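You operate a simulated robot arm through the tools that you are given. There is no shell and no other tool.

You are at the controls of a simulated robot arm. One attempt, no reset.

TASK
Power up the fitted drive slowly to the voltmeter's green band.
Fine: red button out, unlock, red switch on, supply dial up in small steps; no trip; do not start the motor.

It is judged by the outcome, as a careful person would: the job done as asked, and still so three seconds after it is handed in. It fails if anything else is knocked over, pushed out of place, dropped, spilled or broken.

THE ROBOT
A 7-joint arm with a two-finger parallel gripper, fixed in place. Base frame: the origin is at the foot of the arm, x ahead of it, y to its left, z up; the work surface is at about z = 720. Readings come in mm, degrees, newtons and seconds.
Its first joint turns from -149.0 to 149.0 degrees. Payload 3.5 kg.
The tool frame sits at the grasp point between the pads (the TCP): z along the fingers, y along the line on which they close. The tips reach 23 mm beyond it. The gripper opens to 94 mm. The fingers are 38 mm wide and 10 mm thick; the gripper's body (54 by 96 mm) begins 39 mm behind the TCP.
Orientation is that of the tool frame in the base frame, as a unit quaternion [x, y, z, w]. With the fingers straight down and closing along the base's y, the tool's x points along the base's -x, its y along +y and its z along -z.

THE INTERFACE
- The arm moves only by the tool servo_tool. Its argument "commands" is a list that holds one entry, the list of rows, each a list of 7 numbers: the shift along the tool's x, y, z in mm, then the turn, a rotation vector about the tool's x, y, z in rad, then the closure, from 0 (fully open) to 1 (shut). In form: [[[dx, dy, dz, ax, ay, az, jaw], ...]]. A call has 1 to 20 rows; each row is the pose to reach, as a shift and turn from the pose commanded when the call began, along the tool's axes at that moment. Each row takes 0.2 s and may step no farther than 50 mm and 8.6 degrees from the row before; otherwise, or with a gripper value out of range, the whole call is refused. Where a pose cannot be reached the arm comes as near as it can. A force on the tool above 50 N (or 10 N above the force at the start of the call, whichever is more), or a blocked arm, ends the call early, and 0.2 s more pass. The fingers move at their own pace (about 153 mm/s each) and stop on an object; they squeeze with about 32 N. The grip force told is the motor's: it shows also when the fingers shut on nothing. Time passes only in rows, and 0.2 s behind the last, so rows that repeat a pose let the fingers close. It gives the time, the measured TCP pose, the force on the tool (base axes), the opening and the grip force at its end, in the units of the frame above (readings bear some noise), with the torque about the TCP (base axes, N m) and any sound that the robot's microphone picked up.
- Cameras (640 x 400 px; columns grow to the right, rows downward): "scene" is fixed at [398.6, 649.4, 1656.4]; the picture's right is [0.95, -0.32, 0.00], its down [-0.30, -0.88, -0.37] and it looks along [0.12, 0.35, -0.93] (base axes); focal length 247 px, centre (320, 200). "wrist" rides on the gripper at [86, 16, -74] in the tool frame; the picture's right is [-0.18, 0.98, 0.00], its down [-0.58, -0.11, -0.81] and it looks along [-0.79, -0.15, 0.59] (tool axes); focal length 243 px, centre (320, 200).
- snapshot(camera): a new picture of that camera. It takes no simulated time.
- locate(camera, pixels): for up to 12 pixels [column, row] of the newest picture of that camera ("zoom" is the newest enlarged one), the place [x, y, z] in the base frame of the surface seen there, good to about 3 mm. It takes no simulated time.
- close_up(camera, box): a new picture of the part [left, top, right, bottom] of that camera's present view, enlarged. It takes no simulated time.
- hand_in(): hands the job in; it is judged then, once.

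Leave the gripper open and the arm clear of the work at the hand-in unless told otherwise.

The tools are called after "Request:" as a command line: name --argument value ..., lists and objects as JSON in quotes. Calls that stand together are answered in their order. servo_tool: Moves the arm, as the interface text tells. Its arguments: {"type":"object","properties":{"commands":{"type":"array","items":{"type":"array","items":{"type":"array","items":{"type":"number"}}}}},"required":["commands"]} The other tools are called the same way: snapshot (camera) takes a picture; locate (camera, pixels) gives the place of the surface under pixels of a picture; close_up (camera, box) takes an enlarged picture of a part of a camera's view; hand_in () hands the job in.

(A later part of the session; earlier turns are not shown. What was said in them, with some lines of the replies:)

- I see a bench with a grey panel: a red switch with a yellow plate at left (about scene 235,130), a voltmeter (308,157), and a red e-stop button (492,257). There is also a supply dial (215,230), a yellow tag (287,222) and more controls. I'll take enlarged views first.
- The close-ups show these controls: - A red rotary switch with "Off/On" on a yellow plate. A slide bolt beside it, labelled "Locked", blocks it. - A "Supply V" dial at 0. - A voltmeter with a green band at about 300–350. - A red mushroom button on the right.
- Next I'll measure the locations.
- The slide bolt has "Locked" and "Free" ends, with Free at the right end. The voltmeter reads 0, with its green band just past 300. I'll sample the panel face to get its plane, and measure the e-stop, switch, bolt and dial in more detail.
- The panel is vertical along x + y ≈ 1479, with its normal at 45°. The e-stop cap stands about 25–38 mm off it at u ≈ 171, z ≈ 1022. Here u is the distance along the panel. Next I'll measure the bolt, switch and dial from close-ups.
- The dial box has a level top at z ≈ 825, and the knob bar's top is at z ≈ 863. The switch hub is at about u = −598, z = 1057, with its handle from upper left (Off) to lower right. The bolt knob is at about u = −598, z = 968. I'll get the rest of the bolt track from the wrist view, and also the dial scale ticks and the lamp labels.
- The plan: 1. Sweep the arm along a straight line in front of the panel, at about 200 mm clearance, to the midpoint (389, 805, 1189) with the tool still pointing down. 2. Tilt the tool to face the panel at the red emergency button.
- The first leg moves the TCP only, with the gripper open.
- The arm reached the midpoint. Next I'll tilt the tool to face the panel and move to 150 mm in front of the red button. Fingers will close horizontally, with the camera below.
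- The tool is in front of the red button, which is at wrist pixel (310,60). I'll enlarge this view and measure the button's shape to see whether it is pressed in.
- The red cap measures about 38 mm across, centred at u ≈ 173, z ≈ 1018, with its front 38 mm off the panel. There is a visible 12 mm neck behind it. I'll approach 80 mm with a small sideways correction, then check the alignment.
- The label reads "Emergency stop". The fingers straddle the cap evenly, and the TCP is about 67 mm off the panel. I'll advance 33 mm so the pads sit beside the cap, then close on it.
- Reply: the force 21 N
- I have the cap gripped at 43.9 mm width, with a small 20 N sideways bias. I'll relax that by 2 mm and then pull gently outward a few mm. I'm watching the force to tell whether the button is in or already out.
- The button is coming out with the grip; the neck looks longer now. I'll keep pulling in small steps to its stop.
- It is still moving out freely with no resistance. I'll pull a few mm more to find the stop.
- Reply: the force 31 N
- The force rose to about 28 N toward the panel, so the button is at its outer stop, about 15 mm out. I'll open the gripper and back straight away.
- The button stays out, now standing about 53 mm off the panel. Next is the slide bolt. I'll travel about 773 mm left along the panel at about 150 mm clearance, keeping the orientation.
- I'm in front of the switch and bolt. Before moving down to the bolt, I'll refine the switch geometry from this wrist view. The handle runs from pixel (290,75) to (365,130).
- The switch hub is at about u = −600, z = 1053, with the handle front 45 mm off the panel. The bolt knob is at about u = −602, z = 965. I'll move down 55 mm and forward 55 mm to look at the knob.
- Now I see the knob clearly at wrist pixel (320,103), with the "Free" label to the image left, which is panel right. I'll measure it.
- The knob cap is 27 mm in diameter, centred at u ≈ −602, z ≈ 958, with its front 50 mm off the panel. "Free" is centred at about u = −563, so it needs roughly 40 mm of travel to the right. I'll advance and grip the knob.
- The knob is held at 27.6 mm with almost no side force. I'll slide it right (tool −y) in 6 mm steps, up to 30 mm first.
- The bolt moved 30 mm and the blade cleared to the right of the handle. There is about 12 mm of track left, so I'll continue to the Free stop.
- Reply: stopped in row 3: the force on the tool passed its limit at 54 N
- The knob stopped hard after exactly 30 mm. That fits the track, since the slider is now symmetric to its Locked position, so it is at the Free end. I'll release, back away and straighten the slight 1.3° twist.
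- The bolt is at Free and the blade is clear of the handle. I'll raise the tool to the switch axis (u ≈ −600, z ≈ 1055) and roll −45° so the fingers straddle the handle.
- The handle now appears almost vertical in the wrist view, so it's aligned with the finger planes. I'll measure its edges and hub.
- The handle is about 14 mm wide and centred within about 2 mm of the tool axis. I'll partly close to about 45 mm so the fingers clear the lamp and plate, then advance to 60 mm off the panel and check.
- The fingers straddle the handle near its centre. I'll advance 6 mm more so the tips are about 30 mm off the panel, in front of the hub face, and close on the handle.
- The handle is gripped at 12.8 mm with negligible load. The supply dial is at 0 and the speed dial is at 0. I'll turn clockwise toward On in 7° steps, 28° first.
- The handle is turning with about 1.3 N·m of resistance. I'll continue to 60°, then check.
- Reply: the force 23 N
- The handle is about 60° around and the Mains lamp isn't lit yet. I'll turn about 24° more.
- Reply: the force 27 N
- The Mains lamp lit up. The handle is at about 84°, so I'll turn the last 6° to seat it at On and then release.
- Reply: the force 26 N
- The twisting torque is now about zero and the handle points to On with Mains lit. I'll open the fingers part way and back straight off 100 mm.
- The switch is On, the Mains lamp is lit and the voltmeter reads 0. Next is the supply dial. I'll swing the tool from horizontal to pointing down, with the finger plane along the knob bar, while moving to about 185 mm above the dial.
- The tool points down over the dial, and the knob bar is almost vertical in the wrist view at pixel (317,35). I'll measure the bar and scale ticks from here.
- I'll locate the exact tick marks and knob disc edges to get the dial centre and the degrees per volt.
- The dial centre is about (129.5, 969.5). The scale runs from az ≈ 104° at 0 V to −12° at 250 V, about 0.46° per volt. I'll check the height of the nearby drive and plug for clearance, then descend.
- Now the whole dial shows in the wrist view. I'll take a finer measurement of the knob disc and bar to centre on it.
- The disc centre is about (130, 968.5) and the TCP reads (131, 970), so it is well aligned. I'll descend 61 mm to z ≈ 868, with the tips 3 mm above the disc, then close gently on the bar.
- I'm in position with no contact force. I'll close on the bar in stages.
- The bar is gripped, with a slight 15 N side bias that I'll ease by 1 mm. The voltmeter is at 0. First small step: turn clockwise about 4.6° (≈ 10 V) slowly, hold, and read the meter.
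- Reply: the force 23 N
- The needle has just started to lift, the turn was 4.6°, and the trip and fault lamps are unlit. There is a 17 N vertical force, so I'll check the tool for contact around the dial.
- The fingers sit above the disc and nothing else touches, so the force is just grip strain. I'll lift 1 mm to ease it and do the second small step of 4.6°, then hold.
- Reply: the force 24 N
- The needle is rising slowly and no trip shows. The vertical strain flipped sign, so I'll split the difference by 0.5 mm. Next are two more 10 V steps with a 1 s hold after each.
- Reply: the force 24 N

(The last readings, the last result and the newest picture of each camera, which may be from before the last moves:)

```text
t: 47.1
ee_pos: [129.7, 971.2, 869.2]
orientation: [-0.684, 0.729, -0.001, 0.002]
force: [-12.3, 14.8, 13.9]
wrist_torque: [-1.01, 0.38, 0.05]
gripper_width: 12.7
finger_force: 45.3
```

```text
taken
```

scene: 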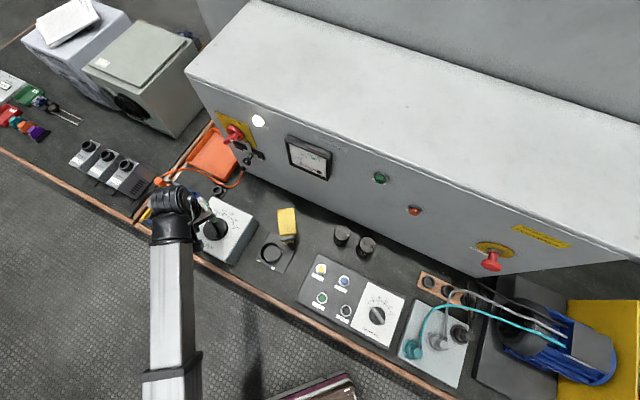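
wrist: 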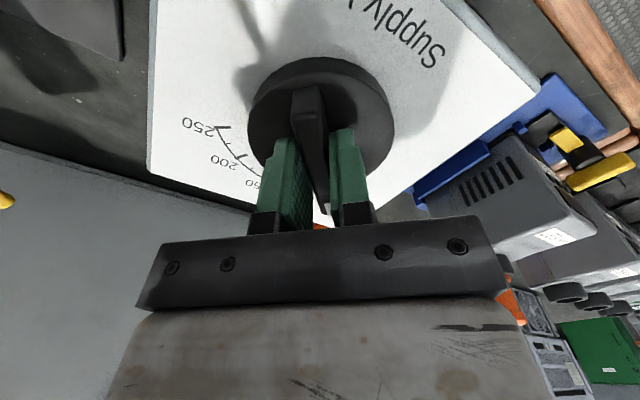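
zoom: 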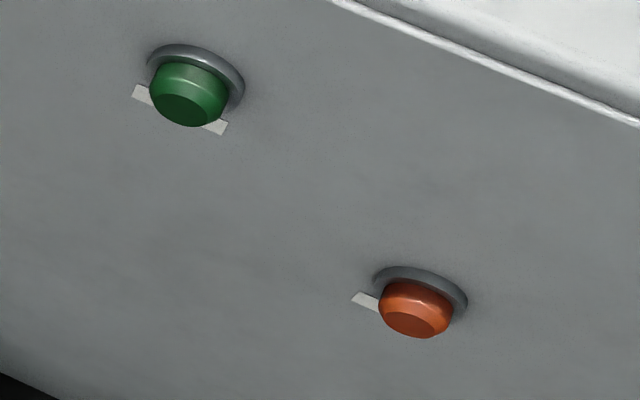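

The needle is now at about 25–30 V and the strain forces are small (< 15 N). I'll hold for 2 s with tiny strain corrections to see whether the meter lags.

Request:
servo_tool --commands '[[[-0.3, 0.35, -0.2, 0, 0, 0, 1], [-0.3, 0.35, -0.2, 0, 0, 0, 1], [-0.3, 0.35, -0.2, 0, 0, 0, 1], [-0.3, 0.35, -0.2, 0, 0, 0, 1], [-0.3, 0.35, -0.2, 0, 0, 0, 1], [-0.3, 0.35, -0.2, 0, 0, 0, 1], [-0.3, 0.35, -0.2, 0, 0, 0, 1], [-0.3, 0.35, -0.2, 0, 0, 0, 1], [-0.3, 0.35, -0.2, 0, 0, 0, 1], [-0.3, 0.35, -0.2, 0, 0, 0, 1]]]'

Request:
close_up --camera "scene" --box '[290, 142, 330, 180]'

Request:
close_up --camera "scene" --box '[170, 190, 260, 260]'

```text
t: 49.3
ee_pos: [130.1, 970.3, 869.6]
orientation: [-0.684, 0.73, 0.0, 0.001]
force: [-9.7, 13.0, 4.0]
wrist_torque: [1.53, 0.24, -0.01]
gripper_width: 12.7
finger_force: 45.3
```

```text
10.53 times, centred on (310, 161) of scene
```

zoom: 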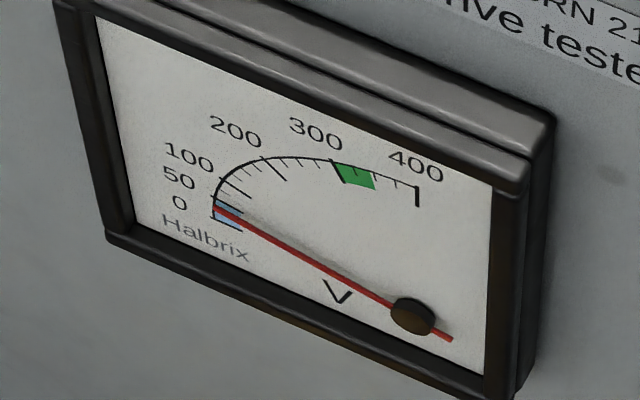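

```text
5.71 times, centred on (215, 225) of scene
```

zoom: 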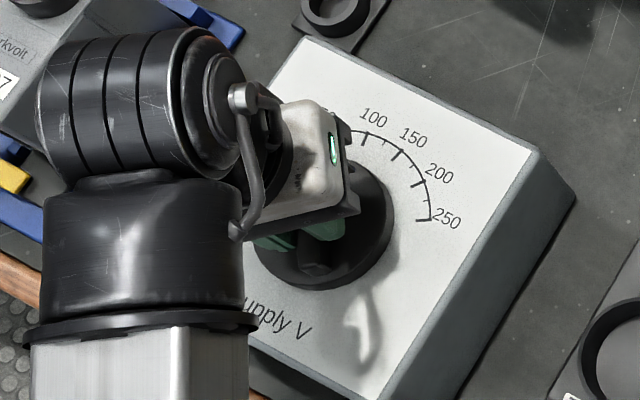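

The needle crept a little, to about 32 V. I'll hold another 3 s to see if it settles.

Request:
servo_tool --commands '[[[0, 0.2, 0, 0, 0, 0, 1], [0, 0.2, 0, 0, 0, 0, 1], [0, 0.2, 0, 0, 0, 0, 1], [0, 0.2, 0, 0, 0, 0, 1], [0, 0.2, 0, 0, 0, 0, 1], [0, 0.2, 0, 0, 0, 0, 1], [0, 0.2, 0, 0, 0, 0, 1], [0, 0.2, 0, 0, 0, 0, 1], [0, 0.2, 0, 0, 0, 0, 1], [0, 0.2, 0, 0, 0, 0, 1], [0, 0.2, 0, 0, 0, 0, 1], [0, 0.2, 0, 0, 0, 0, 1], [0, 0.2, 0, 0, 0, 0, 1], [0, 0.2, 0, 0, 0, 0, 1], [0, 0.2, 0, 0, 0, 0, 1]]]'

Request:
close_up --camera "scene" --box '[290, 142, 330, 180]'

```text
t: 52.5
ee_pos: [130.9, 970.1, 869.1]
orientation: [-0.684, 0.73, 0.0, 0.001]
force: [1.0, 12.9, 1.6]
wrist_torque: [0.97, 0.12, 0.02]
gripper_width: 12.9
finger_force: 45.4
```

```text
10.53 times, centred on (310, 161) of scene
```

zoom: 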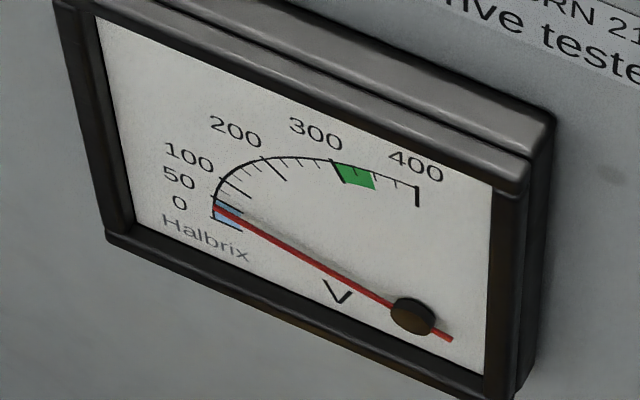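

It looks settled. I'll zoom in tighter on the meter scale to read it accurately.

Request:
close_up --camera "scene" --box '[304, 150, 332, 172]'

Request:
close_up --camera "scene" --box '[304, 154, 318, 165]'

```text
16.00 times, centred on (318, 161) of scene
```

zoom: 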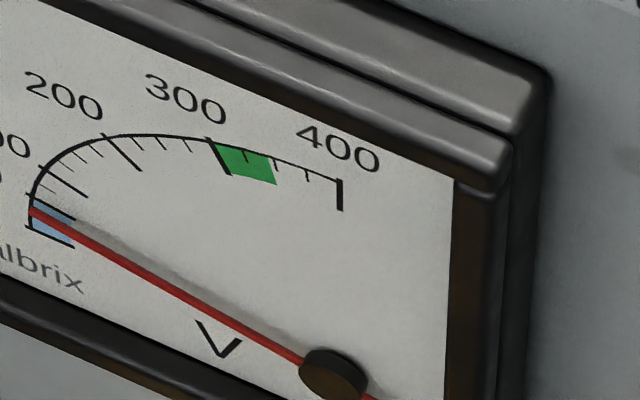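

```text
16.00 times, centred on (311, 160) of scene
```

zoom: 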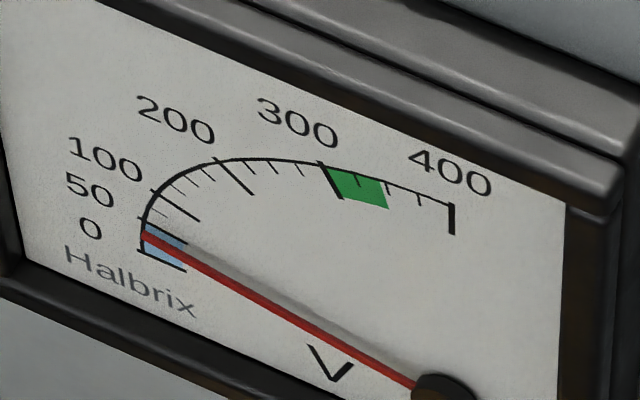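

Reading the scale: 0 and 50 bound the blue area, the needle is at about 25–28 V, and green spans 300 to ~350 V. The needle settles within about 2 s, so there is no large backlog. I'll continue with two more small steps and holds.

Request:
servo_tool --commands '[[[-0.3, 0, 0, 0, 0, 0.02, 1], [-0.3, 0, 0, 0, 0, 0.04, 1], [-0.3, 0, 0, 0, 0, 0.06, 1], [-0.3, 0, 0, 0, 0, 0.08, 1], [-0.3, 0, 0, 0, 0, 0.08, 1], [-0.3, 0, 0, 0, 0, 0.08, 1], [-0.3, 0, 0, 0, 0, 0.08, 1], [-0.3, 0, 0, 0, 0, 0.08, 1], [-0.3, 0, 0, 0, 0, 0.08, 1], [-0.3, 0, 0, 0, 0, 0.1, 1], [-0.3, 0, 0, 0, 0, 0.12, 1], [-0.3, 0, 0, 0, 0, 0.14, 1], [-0.3, 0, 0, 0, 0, 0.16, 1], [-0.3, 0, 0, 0, 0, 0.16, 1], [-0.3, 0, 0, 0, 0, 0.16, 1], [-0.3, 0, 0, 0, 0, 0.16, 1], [-0.3, 0, 0, 0, 0, 0.16, 1], [-0.3, 0, 0, 0, 0, 0.16, 1], [-0.3, 0, 0, 0, 0, 0.16, 1]]]'

Request:
close_up --camera "scene" --box '[304, 150, 332, 172]'

Request:
close_up --camera "scene" --box '[360, 165, 440, 225]'

Request:
snapshot --camera "wrist"

```text
t: 56.5
ee_pos: [130.4, 970.6, 869.9]
orientation: [-0.623, 0.782, -0.001, 0.0]
force: [-21.4, -13.4, -35.0]
wrist_torque: [-0.05, 0.35, 0.01]
gripper_width: 13.0
finger_force: 44.8
```

```text
16.00 times, centred on (318, 161) of scene
```

zoom: 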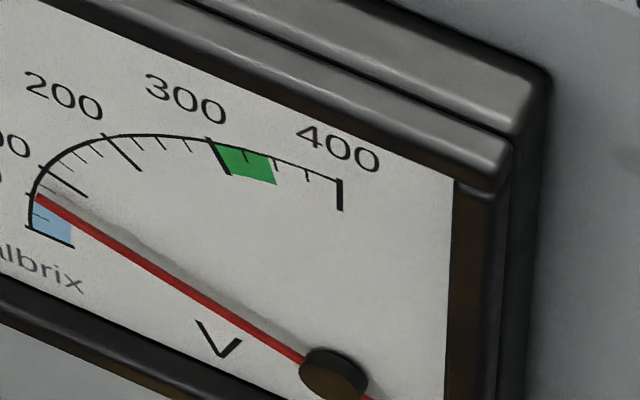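

```text
6.67 times, centred on (400, 195) of scene
```

zoom: 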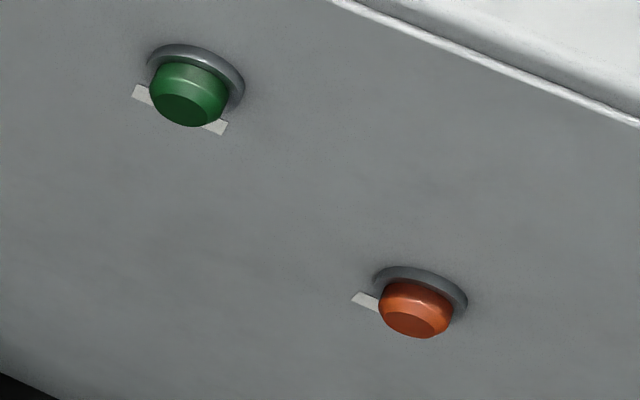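

```text
taken
```

wrist: 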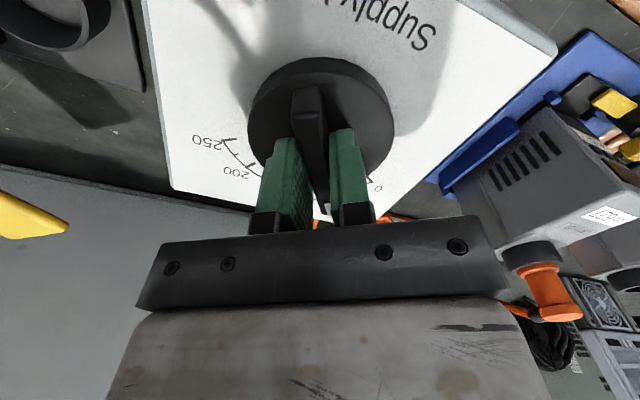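

The needle is now just past 50 V (about 57 V), with no trip. Strain has built up to −35 N vertical, so I'll relieve it with 0.5 mm corrections and take two more small steps.

Request:
servo_tool --commands '[[[0.4, 0.4, 0.5, 0, 0, 0, 1], [0.4, 0.4, 0.5, 0, 0, 0.02, 1], [0.4, 0.4, 0.5, 0, 0, 0.04, 1], [0.4, 0.4, 0.5, 0, 0, 0.06, 1], [0.4, 0.4, 0.5, 0, 0, 0.08, 1], [0.4, 0.4, 0.5, 0, 0, 0.08, 1], [0.4, 0.4, 0.5, 0, 0, 0.08, 1], [0.4, 0.4, 0.5, 0, 0, 0.08, 1], [0.4, 0.4, 0.5, 0, 0, 0.08, 1], [0.4, 0.4, 0.5, 0, 0, 0.08, 1], [0.4, 0.4, 0.5, 0, 0, 0.1, 1], [0.4, 0.4, 0.5, 0, 0, 0.12, 1], [0.4, 0.4, 0.5, 0, 0, 0.14, 1], [0.4, 0.4, 0.5, 0, 0, 0.16, 1], [0.4, 0.4, 0.5, 0, 0, 0.16, 1], [0.4, 0.4, 0.5, 0, 0, 0.16, 1], [0.4, 0.4, 0.5, 0, 0, 0.16, 1], [0.4, 0.4, 0.5, 0, 0, 0.16, 1], [0.4, 0.4, 0.5, 0, 0, 0.16, 1]]]'

Request:
close_up --camera "scene" --box '[304, 150, 332, 172]'

Request:
snapshot --camera "scene"

Request:
close_up --camera "scene" --box '[170, 190, 260, 260]'

```text
t: 60.5
ee_pos: [129.0, 970.1, 869.8]
orientation: [-0.559, 0.829, 0.0, 0.001]
force: [-11.8, -1.3, 2.4]
wrist_torque: [0.04, 0.3, 0.02]
gripper_width: 12.9
finger_force: 44.8
```

```text
16.00 times, centred on (318, 161) of scene
```

zoom: 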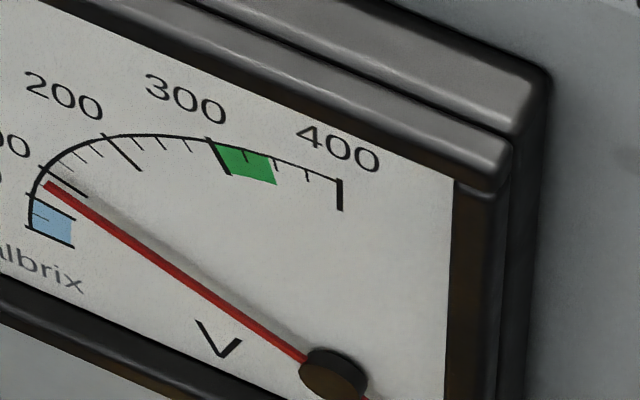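

```text
taken
```

scene: 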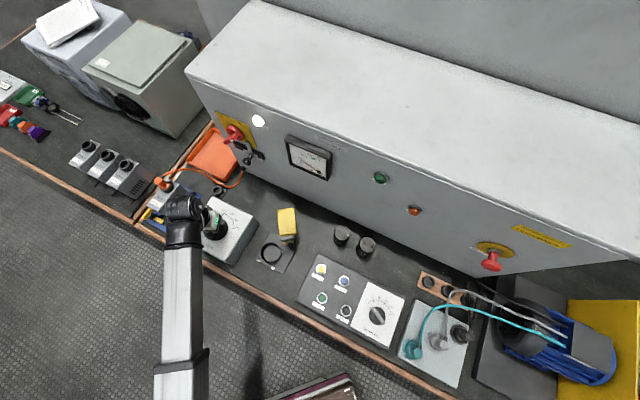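

```text
5.71 times, centred on (215, 225) of scene
```

zoom: 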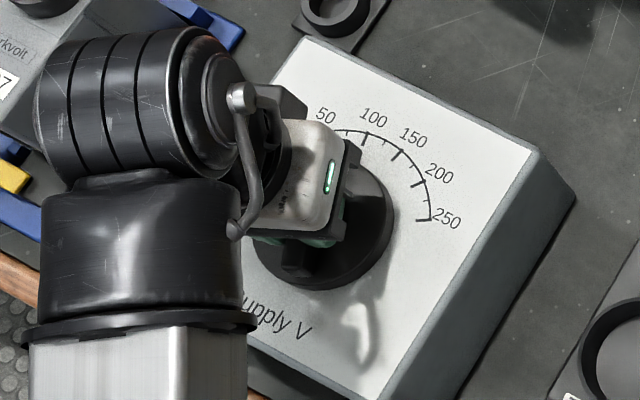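

The meter is at about 87 V with no trip and low strain. Two more steps.

Request:
servo_tool --commands '[[[0.2, 0.3, 0, 0, 0, 0.02, 1], [0.2, 0.3, 0, 0, 0, 0.04, 1], [0.2, 0.3, 0, 0, 0, 0.06, 1], [0.2, 0.3, 0, 0, 0, 0.08, 1], [0.2, 0.3, 0, 0, 0, 0.08, 1], [0.2, 0.3, 0, 0, 0, 0.08, 1], [0.2, 0.3, 0, 0, 0, 0.08, 1], [0.2, 0.3, 0, 0, 0, 0.08, 1], [0.2, 0.3, 0, 0, 0, 0.08, 1], [0.2, 0.3, 0, 0, 0, 0.1, 1], [0.2, 0.3, 0, 0, 0, 0.12, 1], [0.2, 0.3, 0, 0, 0, 0.14, 1], [0.2, 0.3, 0, 0, 0, 0.16, 1], [0.2, 0.3, 0, 0, 0, 0.16, 1], [0.2, 0.3, 0, 0, 0, 0.16, 1], [0.2, 0.3, 0, 0, 0, 0.16, 1], [0.2, 0.3, 0, 0, 0, 0.16, 1], [0.2, 0.3, 0, 0, 0, 0.16, 1]]]'

Request:
close_up --camera "scene" --box '[304, 150, 332, 172]'

Request:
close_up --camera "scene" --box '[360, 165, 440, 225]'

Request:
snapshot --camera "wrist"

```text
t: 64.3
ee_pos: [130.4, 970.7, 869.1]
orientation: [-0.491, 0.871, -0.001, 0.001]
force: [-4.7, 10.7, 4.7]
wrist_torque: [1.53, -0.55, 0.04]
gripper_width: 13.2
finger_force: 44.7
```

```text
16.00 times, centred on (318, 161) of scene
```

zoom: 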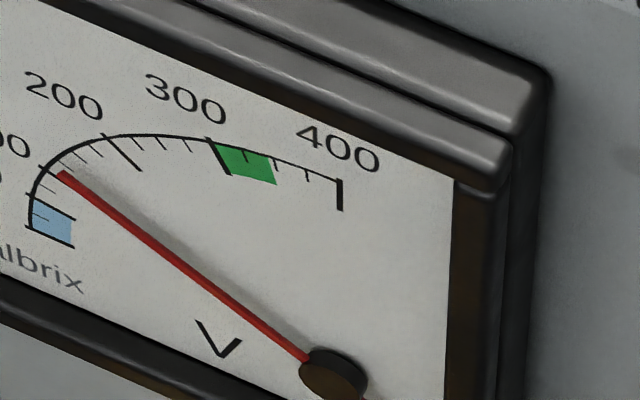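

```text
6.67 times, centred on (400, 195) of scene
```

zoom: 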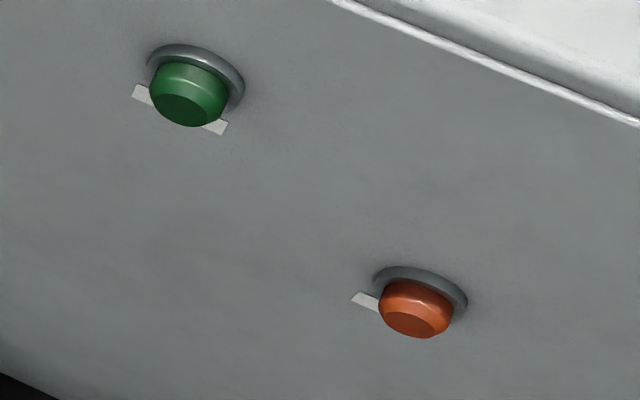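

```text
taken
```

wrist: 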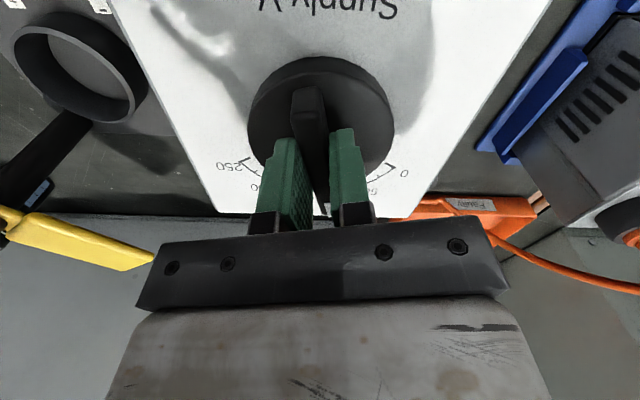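

The meter is at about 117 V with no trip and small strain. The yellow-tagged tool seen at the left of the wrist view is about 250 mm from the gripper, so it's clear. I'll continue with two more steps.

Request:
servo_tool --commands '[[[-0.1, 0.2, -0.1, 0, 0, 0.02, 1], [-0.1, 0.2, -0.1, 0, 0, 0.04, 1], [-0.1, 0.2, -0.1, 0, 0, 0.06, 1], [-0.1, 0.2, -0.1, 0, 0, 0.08, 1], [-0.1, 0.2, -0.1, 0, 0, 0.08, 1], [-0.1, 0.2, -0.1, 0, 0, 0.08, 1], [-0.1, 0.2, -0.1, 0, 0, 0.08, 1], [-0.1, 0.2, -0.1, 0, 0, 0.08, 1], [-0.1, 0.2, -0.1, 0, 0, 0.08, 1], [-0.1, 0.2, -0.1, 0, 0, 0.1, 1], [-0.1, 0.2, -0.1, 0, 0, 0.12, 1], [-0.1, 0.2, -0.1, 0, 0, 0.14, 1], [-0.1, 0.2, -0.1, 0, 0, 0.16, 1], [-0.1, 0.2, -0.1, 0, 0, 0.16, 1], [-0.1, 0.2, -0.1, 0, 0, 0.16, 1], [-0.1, 0.2, -0.1, 0, 0, 0.16, 1], [-0.1, 0.2, -0.1, 0, 0, 0.16, 1], [-0.1, 0.2, -0.1, 0, 0, 0.16, 1]]]'

Request:
close_up --camera "scene" --box '[304, 150, 332, 172]'

Request:
snapshot --camera "scene"

```text
t: 68.1
ee_pos: [128.1, 969.8, 869.0]
orientation: [-0.42, 0.908, 0.0, 0.001]
force: [-8.7, 9.3, 16.2]
wrist_torque: [-0.1, 0.41, 0.08]
gripper_width: 12.6
finger_force: 44.8
```

```text
16.00 times, centred on (318, 161) of scene
```

zoom: 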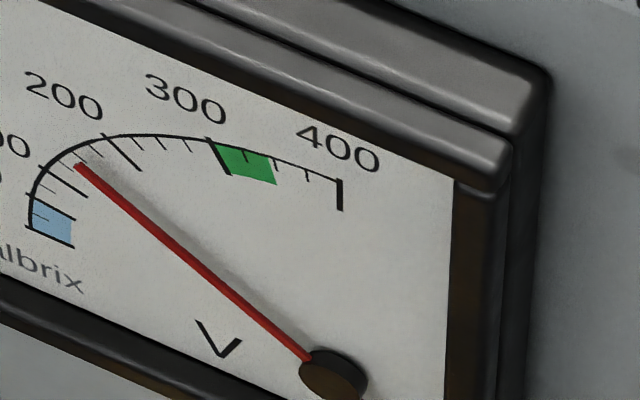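

```text
taken
```

scene: 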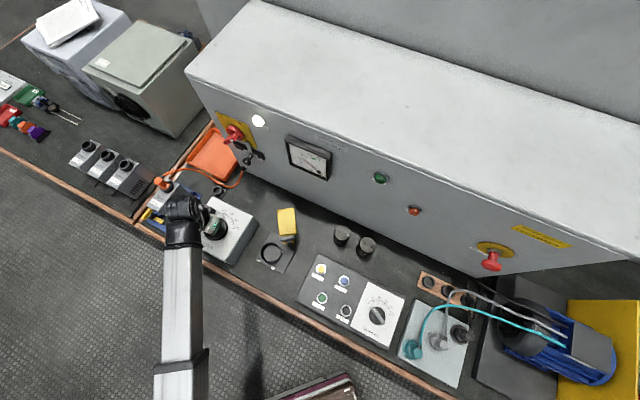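

The meter is at about 145 V with no trip. Two more steps, with small strain corrections.

Request:
servo_tool --commands '[[[0, 0.3, -0.2, 0, 0, 0.02, 1], [0, 0.3, -0.2, 0, 0, 0.04, 1], [0, 0.3, -0.2, 0, 0, 0.06, 1], [0, 0.3, -0.2, 0, 0, 0.08, 1], [0, 0.3, -0.2, 0, 0, 0.08, 1], [0, 0.3, -0.2, 0, 0, 0.08, 1], [0, 0.3, -0.2, 0, 0, 0.08, 1], [0, 0.3, -0.2, 0, 0, 0.08, 1], [0, 0.3, -0.2, 0, 0, 0.08, 1], [0, 0.3, -0.2, 0, 0, 0.1, 1], [0, 0.3, -0.2, 0, 0, 0.12, 1], [0, 0.3, -0.2, 0, 0, 0.14, 1], [0, 0.3, -0.2, 0, 0, 0.16, 1], [0, 0.3, -0.2, 0, 0, 0.16, 1], [0, 0.3, -0.2, 0, 0, 0.16, 1], [0, 0.3, -0.2, 0, 0, 0.16, 1], [0, 0.3, -0.2, 0, 0, 0.16, 1], [0, 0.3, -0.2, 0, 0, 0.16, 1]]]'

Request:
close_up --camera "scene" --box '[304, 150, 332, 172]'

Request:
snapshot --camera "wrist"

```text
t: 71.9
ee_pos: [129.0, 970.5, 868.1]
orientation: [-0.345, 0.938, 0.0, 0.001]
force: [-5.2, 17.7, 8.4]
wrist_torque: [0.49, -0.15, 0.02]
gripper_width: 12.8
finger_force: 44.9
```

```text
16.00 times, centred on (318, 161) of scene
```

zoom: 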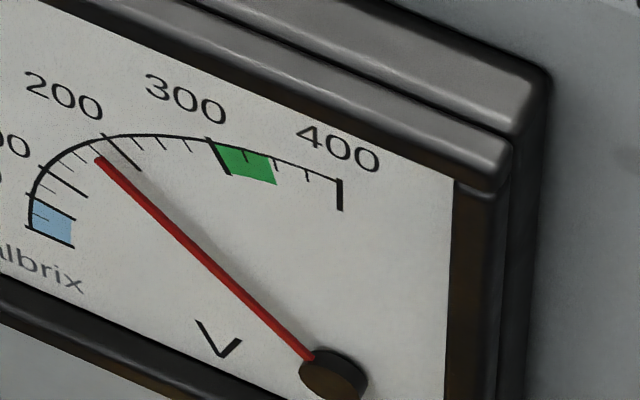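

```text
taken
```

wrist: 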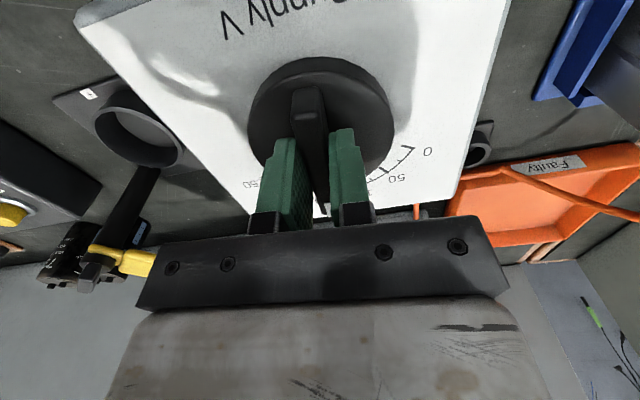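

The meter is at about 178 V with no trip. I'll continue with two more steps.

Request:
servo_tool --commands '[[[-0.2, 0.4, -0.1, 0, 0, 0.02, 1], [-0.2, 0.4, -0.1, 0, 0, 0.04, 1], [-0.2, 0.4, -0.1, 0, 0, 0.06, 1], [-0.2, 0.4, -0.1, 0, 0, 0.08, 1], [-0.2, 0.4, -0.1, 0, 0, 0.08, 1], [-0.2, 0.4, -0.1, 0, 0, 0.08, 1], [-0.2, 0.4, -0.1, 0, 0, 0.08, 1], [-0.2, 0.4, -0.1, 0, 0, 0.08, 1], [-0.2, 0.4, -0.1, 0, 0, 0.08, 1], [-0.2, 0.4, -0.1, 0, 0, 0.1, 1], [-0.2, 0.4, -0.1, 0, 0, 0.12, 1], [-0.2, 0.4, -0.1, 0, 0, 0.14, 1], [-0.2, 0.4, -0.1, 0, 0, 0.16, 1], [-0.2, 0.4, -0.1, 0, 0, 0.16, 1], [-0.2, 0.4, -0.1, 0, 0, 0.16, 1], [-0.2, 0.4, -0.1, 0, 0, 0.16, 1], [-0.2, 0.4, -0.1, 0, 0, 0.16, 1], [-0.2, 0.4, -0.1, 0, 0, 0.16, 1]]]'

Request:
close_up --camera "scene" --box '[304, 150, 332, 172]'

Request:
snapshot --camera "scene"

```text
t: 75.7
ee_pos: [128.9, 970.4, 868.7]
orientation: [-0.27, 0.963, 0.0, 0.0]
force: [-2.3, 27.4, 18.7]
wrist_torque: [-0.49, 1.07, 0.03]
gripper_width: 13.0
finger_force: 44.3
```

```text
16.00 times, centred on (318, 161) of scene
```

zoom: 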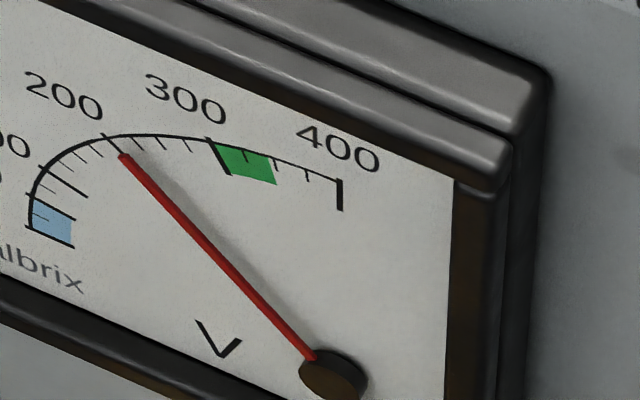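

```text
taken
```

scene: 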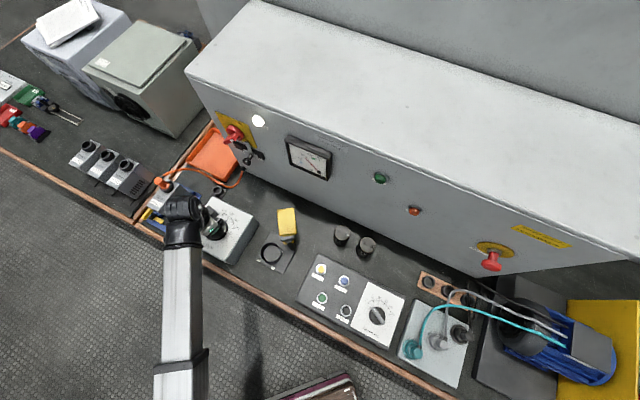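

The meter is at about 207 V with no trip. Strain toward +y is about 27 N, so I'll correct 0.6 mm and take two more steps.

Request:
servo_tool --commands '[[[-0.3, 0.6, -0.3, 0, 0, 0.0, 1], [-0.3, 0.6, -0.3, 0, 0, 0.02, 1], [-0.3, 0.6, -0.3, 0, 0, 0.04, 1], [-0.3, 0.6, -0.3, 0, 0, 0.06, 1], [-0.3, 0.6, -0.3, 0, 0, 0.08, 1], [-0.3, 0.6, -0.3, 0, 0, 0.08, 1], [-0.3, 0.6, -0.3, 0, 0, 0.08, 1], [-0.3, 0.6, -0.3, 0, 0, 0.08, 1], [-0.3, 0.6, -0.3, 0, 0, 0.08, 1], [-0.3, 0.6, -0.3, 0, 0, 0.08, 1], [-0.3, 0.6, -0.3, 0, 0, 0.1, 1], [-0.3, 0.6, -0.3, 0, 0, 0.12, 1], [-0.3, 0.6, -0.3, 0, 0, 0.14, 1], [-0.3, 0.6, -0.3, 0, 0, 0.16, 1], [-0.3, 0.6, -0.3, 0, 0, 0.16, 1], [-0.3, 0.6, -0.3, 0, 0, 0.16, 1], [-0.3, 0.6, -0.3, 0, 0, 0.16, 1], [-0.3, 0.6, -0.3, 0, 0, 0.16, 1], [-0.3, 0.6, -0.3, 0, 0, 0.16, 1]]]'

Request:
close_up --camera "scene" --box '[304, 150, 332, 172]'

Request:
snapshot --camera "wrist"

```text
t: 79.7
ee_pos: [128.2, 971.9, 869.1]
orientation: [-0.192, 0.981, 0.0, 0.0]
force: [-15.2, 3.5, -6.5]
wrist_torque: [0.21, 0.24, -0.01]
gripper_width: 12.8
finger_force: 44.5
```

```text
16.00 times, centred on (318, 161) of scene
```

zoom: 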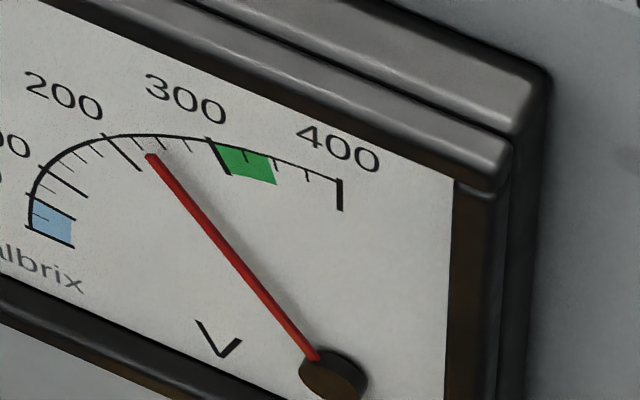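

```text
taken
```

wrist: 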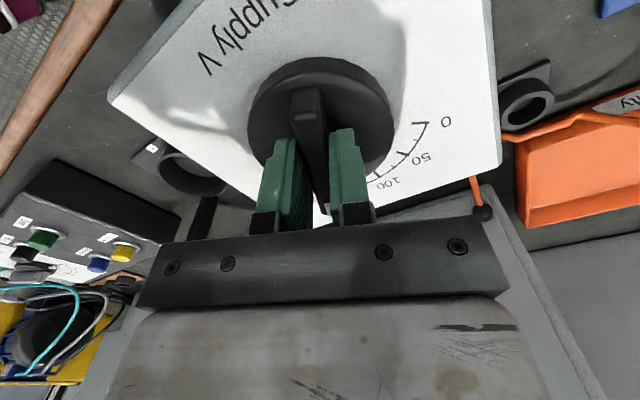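

The meter is at about 237 V with no trip. Two more small steps.

Request:
servo_tool --commands '[[[0.3, 0.2, 0.1, 0, 0, 0.02, 1], [0.3, 0.2, 0.1, 0, 0, 0.04, 1], [0.3, 0.2, 0.1, 0, 0, 0.06, 1], [0.3, 0.2, 0.1, 0, 0, 0.08, 1], [0.3, 0.2, 0.1, 0, 0, 0.08, 1], [0.3, 0.2, 0.1, 0, 0, 0.08, 1], [0.3, 0.2, 0.1, 0, 0, 0.08, 1], [0.3, 0.2, 0.1, 0, 0, 0.08, 1], [0.3, 0.2, 0.1, 0, 0, 0.08, 1], [0.3, 0.2, 0.1, 0, 0, 0.1, 1], [0.3, 0.2, 0.1, 0, 0, 0.12, 1], [0.3, 0.2, 0.1, 0, 0, 0.14, 1], [0.3, 0.2, 0.1, 0, 0, 0.16, 1], [0.3, 0.2, 0.1, 0, 0, 0.16, 1], [0.3, 0.2, 0.1, 0, 0, 0.16, 1], [0.3, 0.2, 0.1, 0, 0, 0.16, 1], [0.3, 0.2, 0.1, 0, 0, 0.16, 1], [0.3, 0.2, 0.1, 0, 0, 0.16, 1]]]'

Request:
close_up --camera "scene" --box '[304, 150, 332, 172]'

Request:
snapshot --camera "scene"

```text
t: 83.5
ee_pos: [129.2, 972.8, 869.5]
orientation: [-0.113, 0.994, 0.0, 0.0]
force: [-7.2, -1.6, -10.0]
wrist_torque: [0.0, 0.5, -0.01]
gripper_width: 12.9
finger_force: 45.1
```

```text
16.00 times, centred on (318, 161) of scene
```

zoom: 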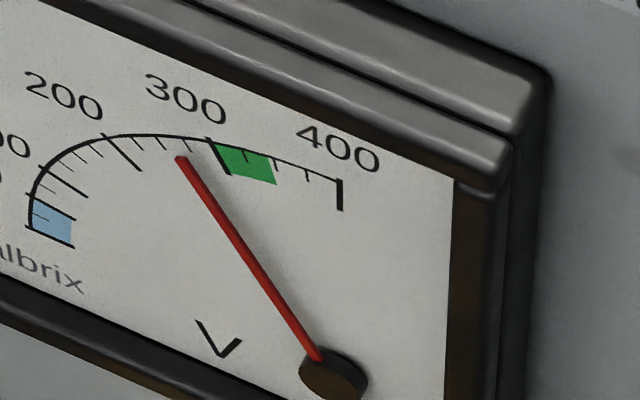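

```text
taken
```

scene: 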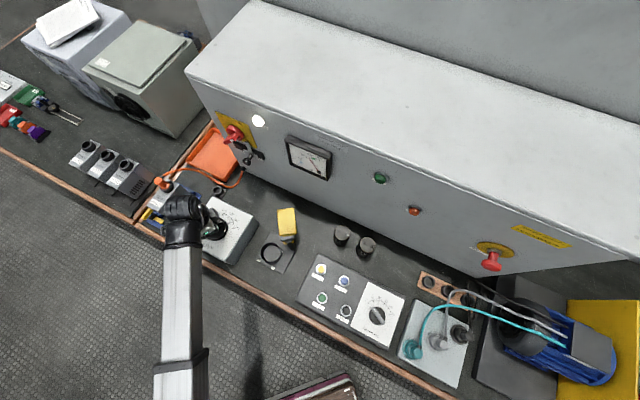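

The meter is at about 267 V. Two more steps should bring it close to 297 V. I'll hold longer afterwards to check the settling.

Request:
servo_tool --commands '[[[0.15, 0.0, 0.2, 0, 0, 0.02, 1], [0.15, 0.0, 0.2, 0, 0, 0.04, 1], [0.15, 0.0, 0.2, 0, 0, 0.06, 1], [0.15, 0.0, 0.2, 0, 0, 0.08, 1], [0.15, 0.0, 0.2, 0, 0, 0.08, 1], [0.15, 0.0, 0.2, 0, 0, 0.08, 1], [0.15, 0.0, 0.2, 0, 0, 0.08, 1], [0.15, 0.0, 0.2, 0, 0, 0.08, 1], [0.15, 0.0, 0.2, 0, 0, 0.08, 1], [0.15, 0.0, 0.2, 0, 0, 0.1, 1], [0.15, 0.0, 0.2, 0, 0, 0.12, 1], [0.15, 0.0, 0.2, 0, 0, 0.14, 1], [0.15, 0.0, 0.2, 0, 0, 0.16, 1], [0.15, 0.0, 0.2, 0, 0, 0.16, 1], [0.15, 0.0, 0.2, 0, 0, 0.16, 1], [0.15, 0.0, 0.2, 0, 0, 0.16, 1], [0.15, 0.0, 0.2, 0, 0, 0.16, 1], [0.15, 0.0, 0.2, 0, 0, 0.16, 1]]]'

Request:
close_up --camera "scene" --box '[304, 150, 332, 172]'

Request:
snapshot --camera "wrist"

```text
t: 87.3
ee_pos: [128.9, 971.8, 869.8]
orientation: [-0.032, 0.999, 0.001, 0.001]
force: [-16.5, 5.1, -7.8]
wrist_torque: [0.08, -1.03, 0.01]
gripper_width: 12.9
finger_force: 44.8
```

```text
16.00 times, centred on (318, 161) of scene
```

zoom: 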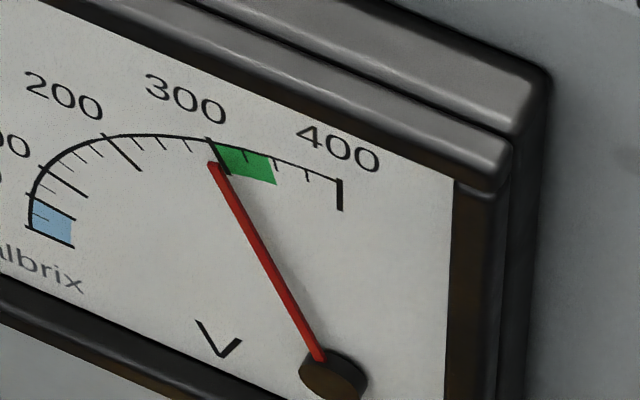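

```text
taken
```

wrist: 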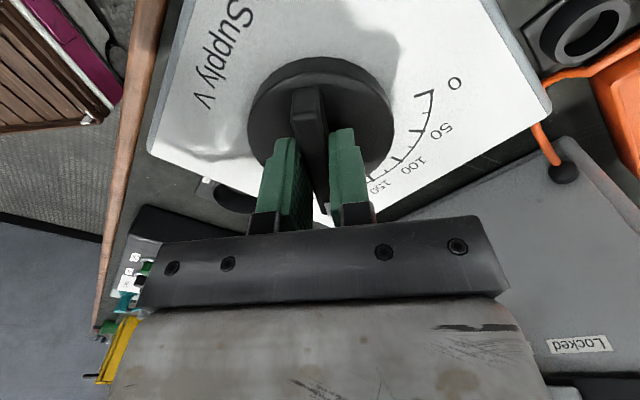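

The meter is at about 297 V, just below green. One more small step of 4.6° (≈ +15 V) followed by a 2 s hold.

Request:
servo_tool --commands '[[[0.3, 0.1, 0.1, 0, 0, 0.02, 1], [0.3, 0.1, 0.1, 0, 0, 0.04, 1], [0.3, 0.1, 0.1, 0, 0, 0.06, 1], [0.3, 0.1, 0.1, 0, 0, 0.08, 1], [0.3, 0.1, 0.1, 0, 0, 0.08, 1], [0.3, 0.1, 0.1, 0, 0, 0.08, 1], [0.3, 0.1, 0.1, 0, 0, 0.08, 1], [0.3, 0.1, 0.1, 0, 0, 0.08, 1], [0.3, 0.1, 0.1, 0, 0, 0.08, 1], [0.3, 0.1, 0.1, 0, 0, 0.08, 1], [0.3, 0.1, 0.1, 0, 0, 0.08, 1], [0.3, 0.1, 0.1, 0, 0, 0.08, 1], [0.3, 0.1, 0.1, 0, 0, 0.08, 1], [0.3, 0.1, 0.1, 0, 0, 0.08, 1]]]'

Request:
close_up --camera "scene" --box '[304, 150, 332, 172]'

Request:
close_up --camera "scene" --box '[360, 165, 440, 225]'

```text
t: 90.3
ee_pos: [128.2, 972.9, 869.9]
orientation: [0.007, 1.0, 0.0, 0.001]
force: [-8.1, 7.3, 0.4]
wrist_torque: [0.09, 1.54, 0.04]
gripper_width: 13.0
finger_force: 45.5
```

```text
16.00 times, centred on (318, 161) of scene
```

zoom: 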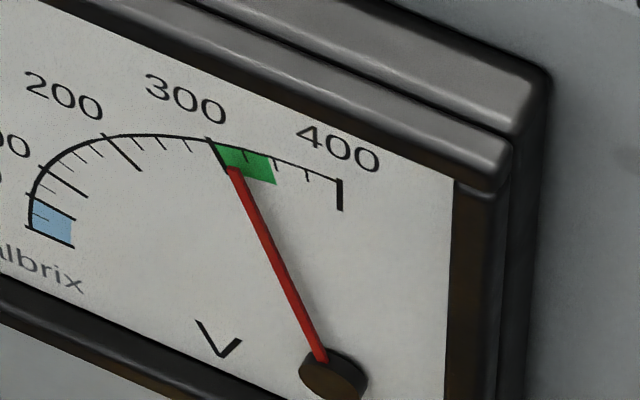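

```text
6.67 times, centred on (400, 195) of scene
```

zoom: 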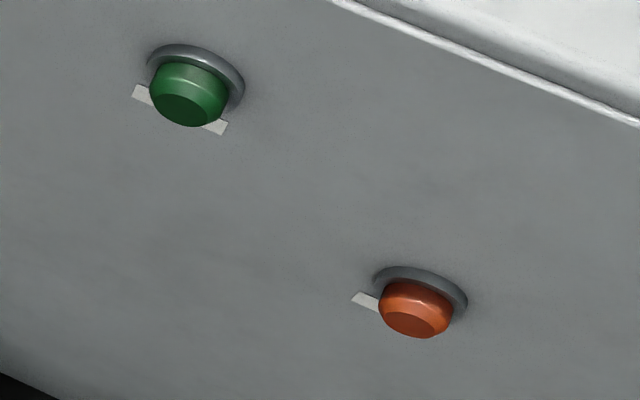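

The needle is inside the green near its lower end (≈ 312 V). One last smaller step of 3.2° to sit mid-band, then hold.

Request:
servo_tool --commands '[[[0.1, 0.2, 0, 0, 0, 0.015, 1], [0.1, 0.2, 0, 0, 0, 0.03, 1], [0.1, 0.2, 0, 0, 0, 0.045, 1], [0.1, 0.2, 0, 0, 0, 0.055, 1], [0.1, 0.2, 0, 0, 0, 0.055, 1], [0.1, 0.2, 0, 0, 0, 0.055, 1], [0.1, 0.2, 0, 0, 0, 0.055, 1], [0.1, 0.2, 0, 0, 0, 0.055, 1], [0.1, 0.2, 0, 0, 0, 0.055, 1], [0.1, 0.2, 0, 0, 0, 0.055, 1], [0.1, 0.2, 0, 0, 0, 0.055, 1], [0.1, 0.2, 0, 0, 0, 0.055, 1], [0.1, 0.2, 0, 0, 0, 0.055, 1], [0.1, 0.2, 0, 0, 0, 0.055, 1]]]'

Request:
close_up --camera "scene" --box '[304, 150, 332, 172]'

Request:
snapshot --camera "wrist"

```text
t: 93.3
ee_pos: [129.1, 972.7, 869.5]
orientation: [0.035, 0.999, 0.0, 0.001]
force: [-4.2, 13.4, 5.6]
wrist_torque: [-0.07, -0.63, 0.01]
gripper_width: 12.7
finger_force: 45.1
```

```text
16.00 times, centred on (318, 161) of scene
```

zoom: 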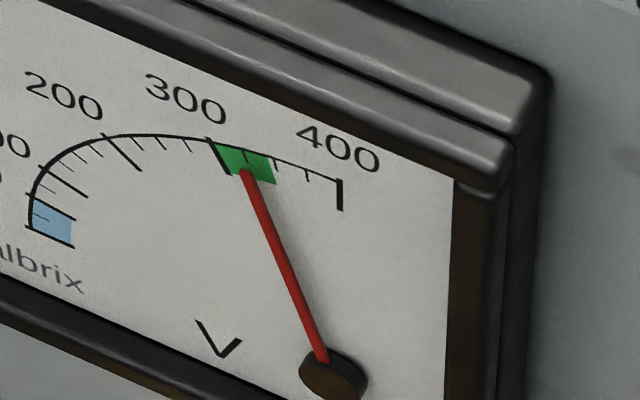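

```text
taken
```

wrist: 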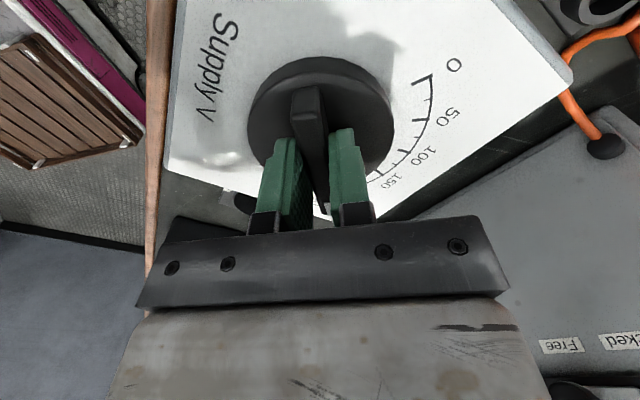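

The needle sits mid-green at about 322 V, with no torque on the dial. I'll ease the last side strain, open the fingers slowly, then lift straight up.

Request:
servo_tool --commands '[[[0, 0.35, 0, 0, 0, 0, 1], [0, 0.35, 0, 0, 0, 0, 0.8], [0, 0.35, 0, 0, 0, 0, 0.6], [0, 0.35, 0, 0, 0, 0, 0.5], [0, 0.35, 0, 0, 0, 0, 0.5], [0, 0.35, -20, 0, 0, 0, 0.5], [0, 0.35, -60, 0, 0, 0, 0.5], [0, 0.35, -100, 0, 0, 0, 0.5]]]'

Request:
close_up --camera "scene" --box '[304, 150, 332, 172]'

Request:
snapshot --camera "wrist"

Request:
snapshot --camera "scene"

```text
t: 95.1
ee_pos: [127.2, 972.5, 972.0]
orientation: [0.035, 0.999, 0.0, 0.0]
force: [0.3, 0.3, -0.4]
wrist_torque: [-0.01, 0.03, 0.0]
gripper_width: 47.1
finger_force: 0.0
```

```text
16.00 times, centred on (318, 161) of scene
```

zoom: 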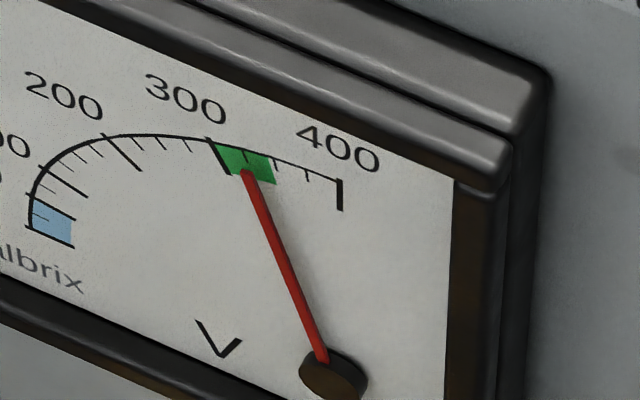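

```text
taken
```

wrist: 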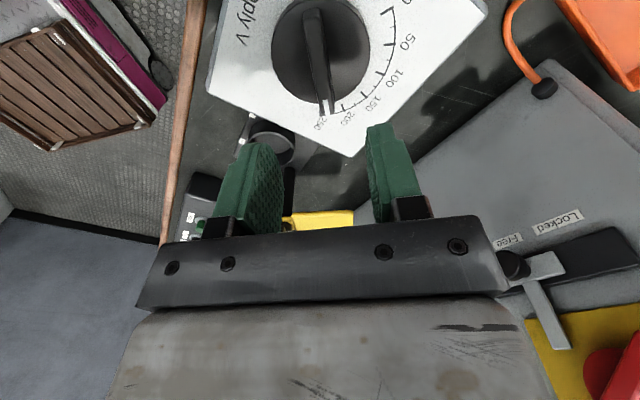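

```text
taken
```

scene: 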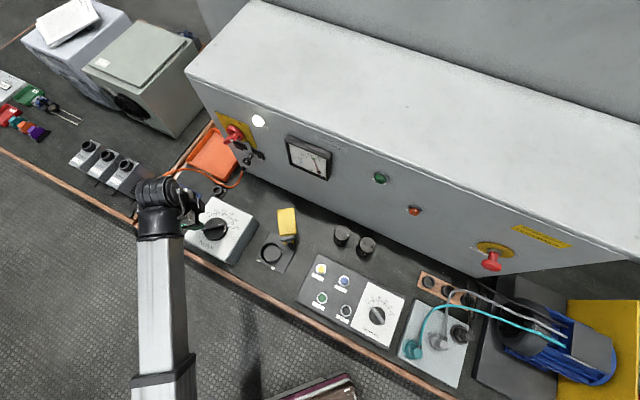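

The needle stays mid-green after release and the dial pointer holds near 240. I'll raise the arm and pull back clear of the work, with the gripper fully open.

Request:
servo_tool --commands '[[[0, 0, -45, 0, 0, 0, 0.3], [0, 0, -90, 0, 0, 0, 0], [0, 0, -135, 0, 0, 0, 0], [0, -25, -175, 0, 0, 0, 0], [0, -60, -205, 0, 0, 0, 0], [0, -100, -220, 0, 0, 0, 0], [0, -140, -220, 0, 0, 0, 0], [0, -170, -220, 0, 0, 0, 0], [0, -170, -220, 0, 0, 0, 0], [0, -170, -220, 0, 0, 0, 0]]]'

Request:
snapshot --camera "scene"

Request:
close_up --camera "scene" --box '[304, 150, 332, 172]'

Request:
close_up --camera "scene" --box '[360, 165, 440, 225]'

Request:
close_up --camera "scene" --box '[190, 100, 286, 175]'

Request:
close_up --camera "scene" --box '[440, 230, 560, 305]'

Request:
close_up --camera "scene" --box '[140, 170, 300, 270]'

```text
t: 97.3
ee_pos: [117.3, 815.5, 1171.6]
orientation: [0.035, 0.999, 0.017, 0.004]
force: [1.5, -0.5, 0.7]
wrist_torque: [0.02, -0.01, -0.02]
gripper_width: 94.0
finger_force: 0.0
out of reach, approached as far as the arm can: row 6, 7, 8, 9, 10
```

```text
taken
```

scene: 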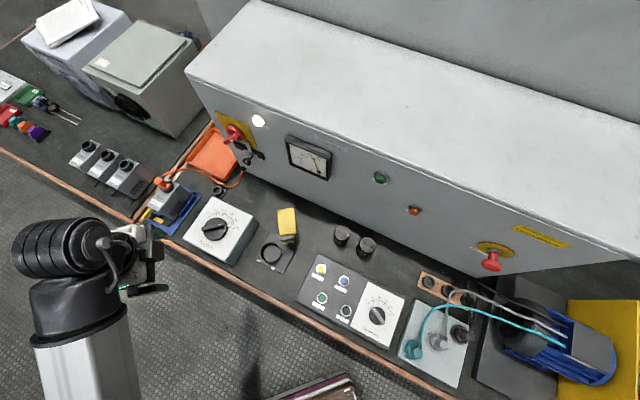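

```text
16.00 times, centred on (318, 161) of scene
```

zoom: 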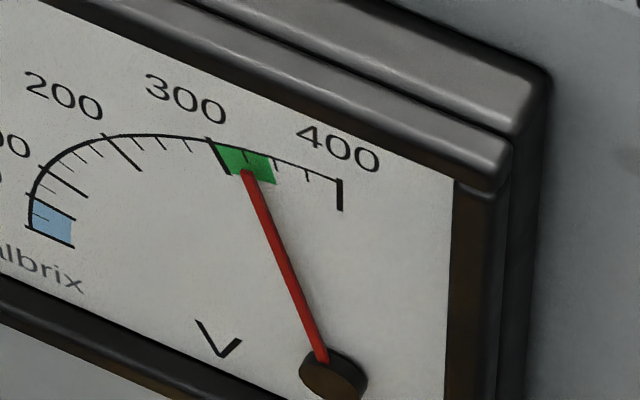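

```text
6.67 times, centred on (400, 195) of scene
```

zoom: 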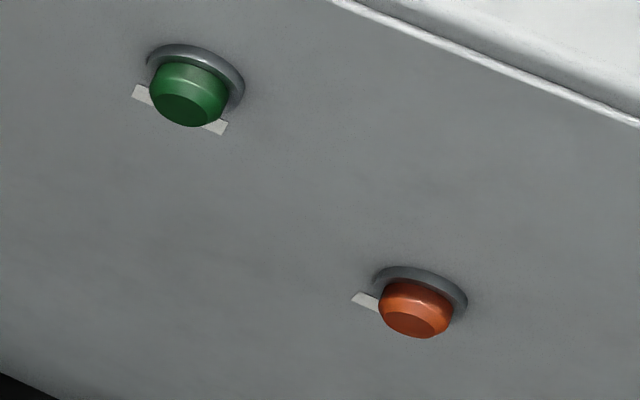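

```text
5.33 times, centred on (238, 138) of scene
```

zoom: 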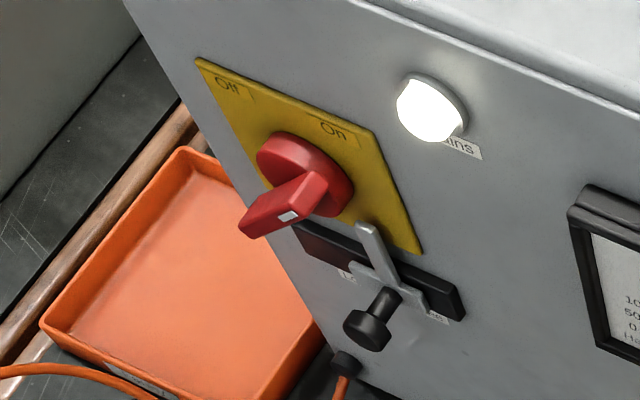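

```text
5.33 times, centred on (500, 268) of scene
```

zoom: 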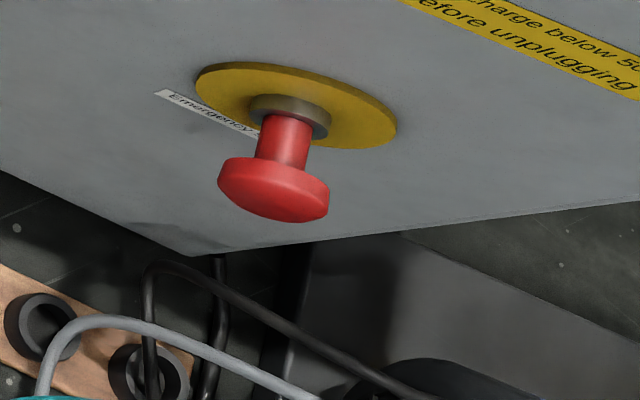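

```text
4.00 times, centred on (220, 220) of scene
```

zoom: 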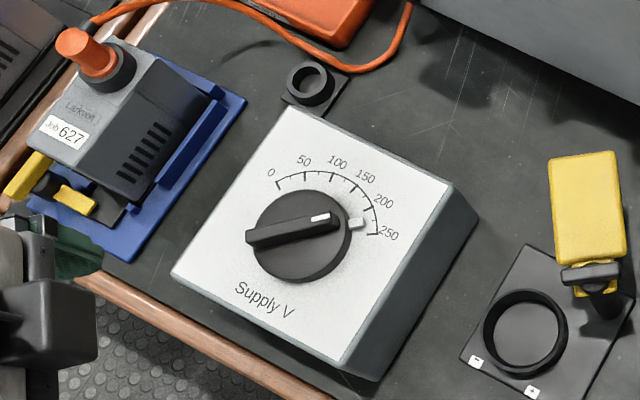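

Final check:
- The emergency button is out.
- The bolt is at Free.
- The red switch is On with Mains lit.
- The supply dial is near 230 and the voltmeter is steady mid-green at about 322 V.
- The orange lamp is unlit, the motor has not been started, and nothing has been disturbed.
- The gripper is open and the arm is clear.

I'm handing in the job now.

Request:
hand_in

```text
The job is handed in.
```

I powered up the drive and handed the job in with the voltmeter steady in the middle of the green band, at about 322 V. I haven't been shown the judge's verdict.

- **Red button:** I pulled the emergency stop out to its outer stop, and it stayed out.
- **Unlock:** I slid the bolt from Locked to its end stop at Free. It stopped hard there, with a brief peak of 54 N.
- **Red switch:** I turned it to On, and the Mains lamp lit.
- **Supply dial:** I turned it up in steps of about 10 V with a pause after each. It now sits near 230.
- **Trip and motor:** The meter rose steadily throughout. The red and green lamps on the panel stayed unlit, though I couldn't read their labels. I didn't touch the Start button or the speed dial.

Nothing else was moved. The gripper is open and the arm is clear of the bench.
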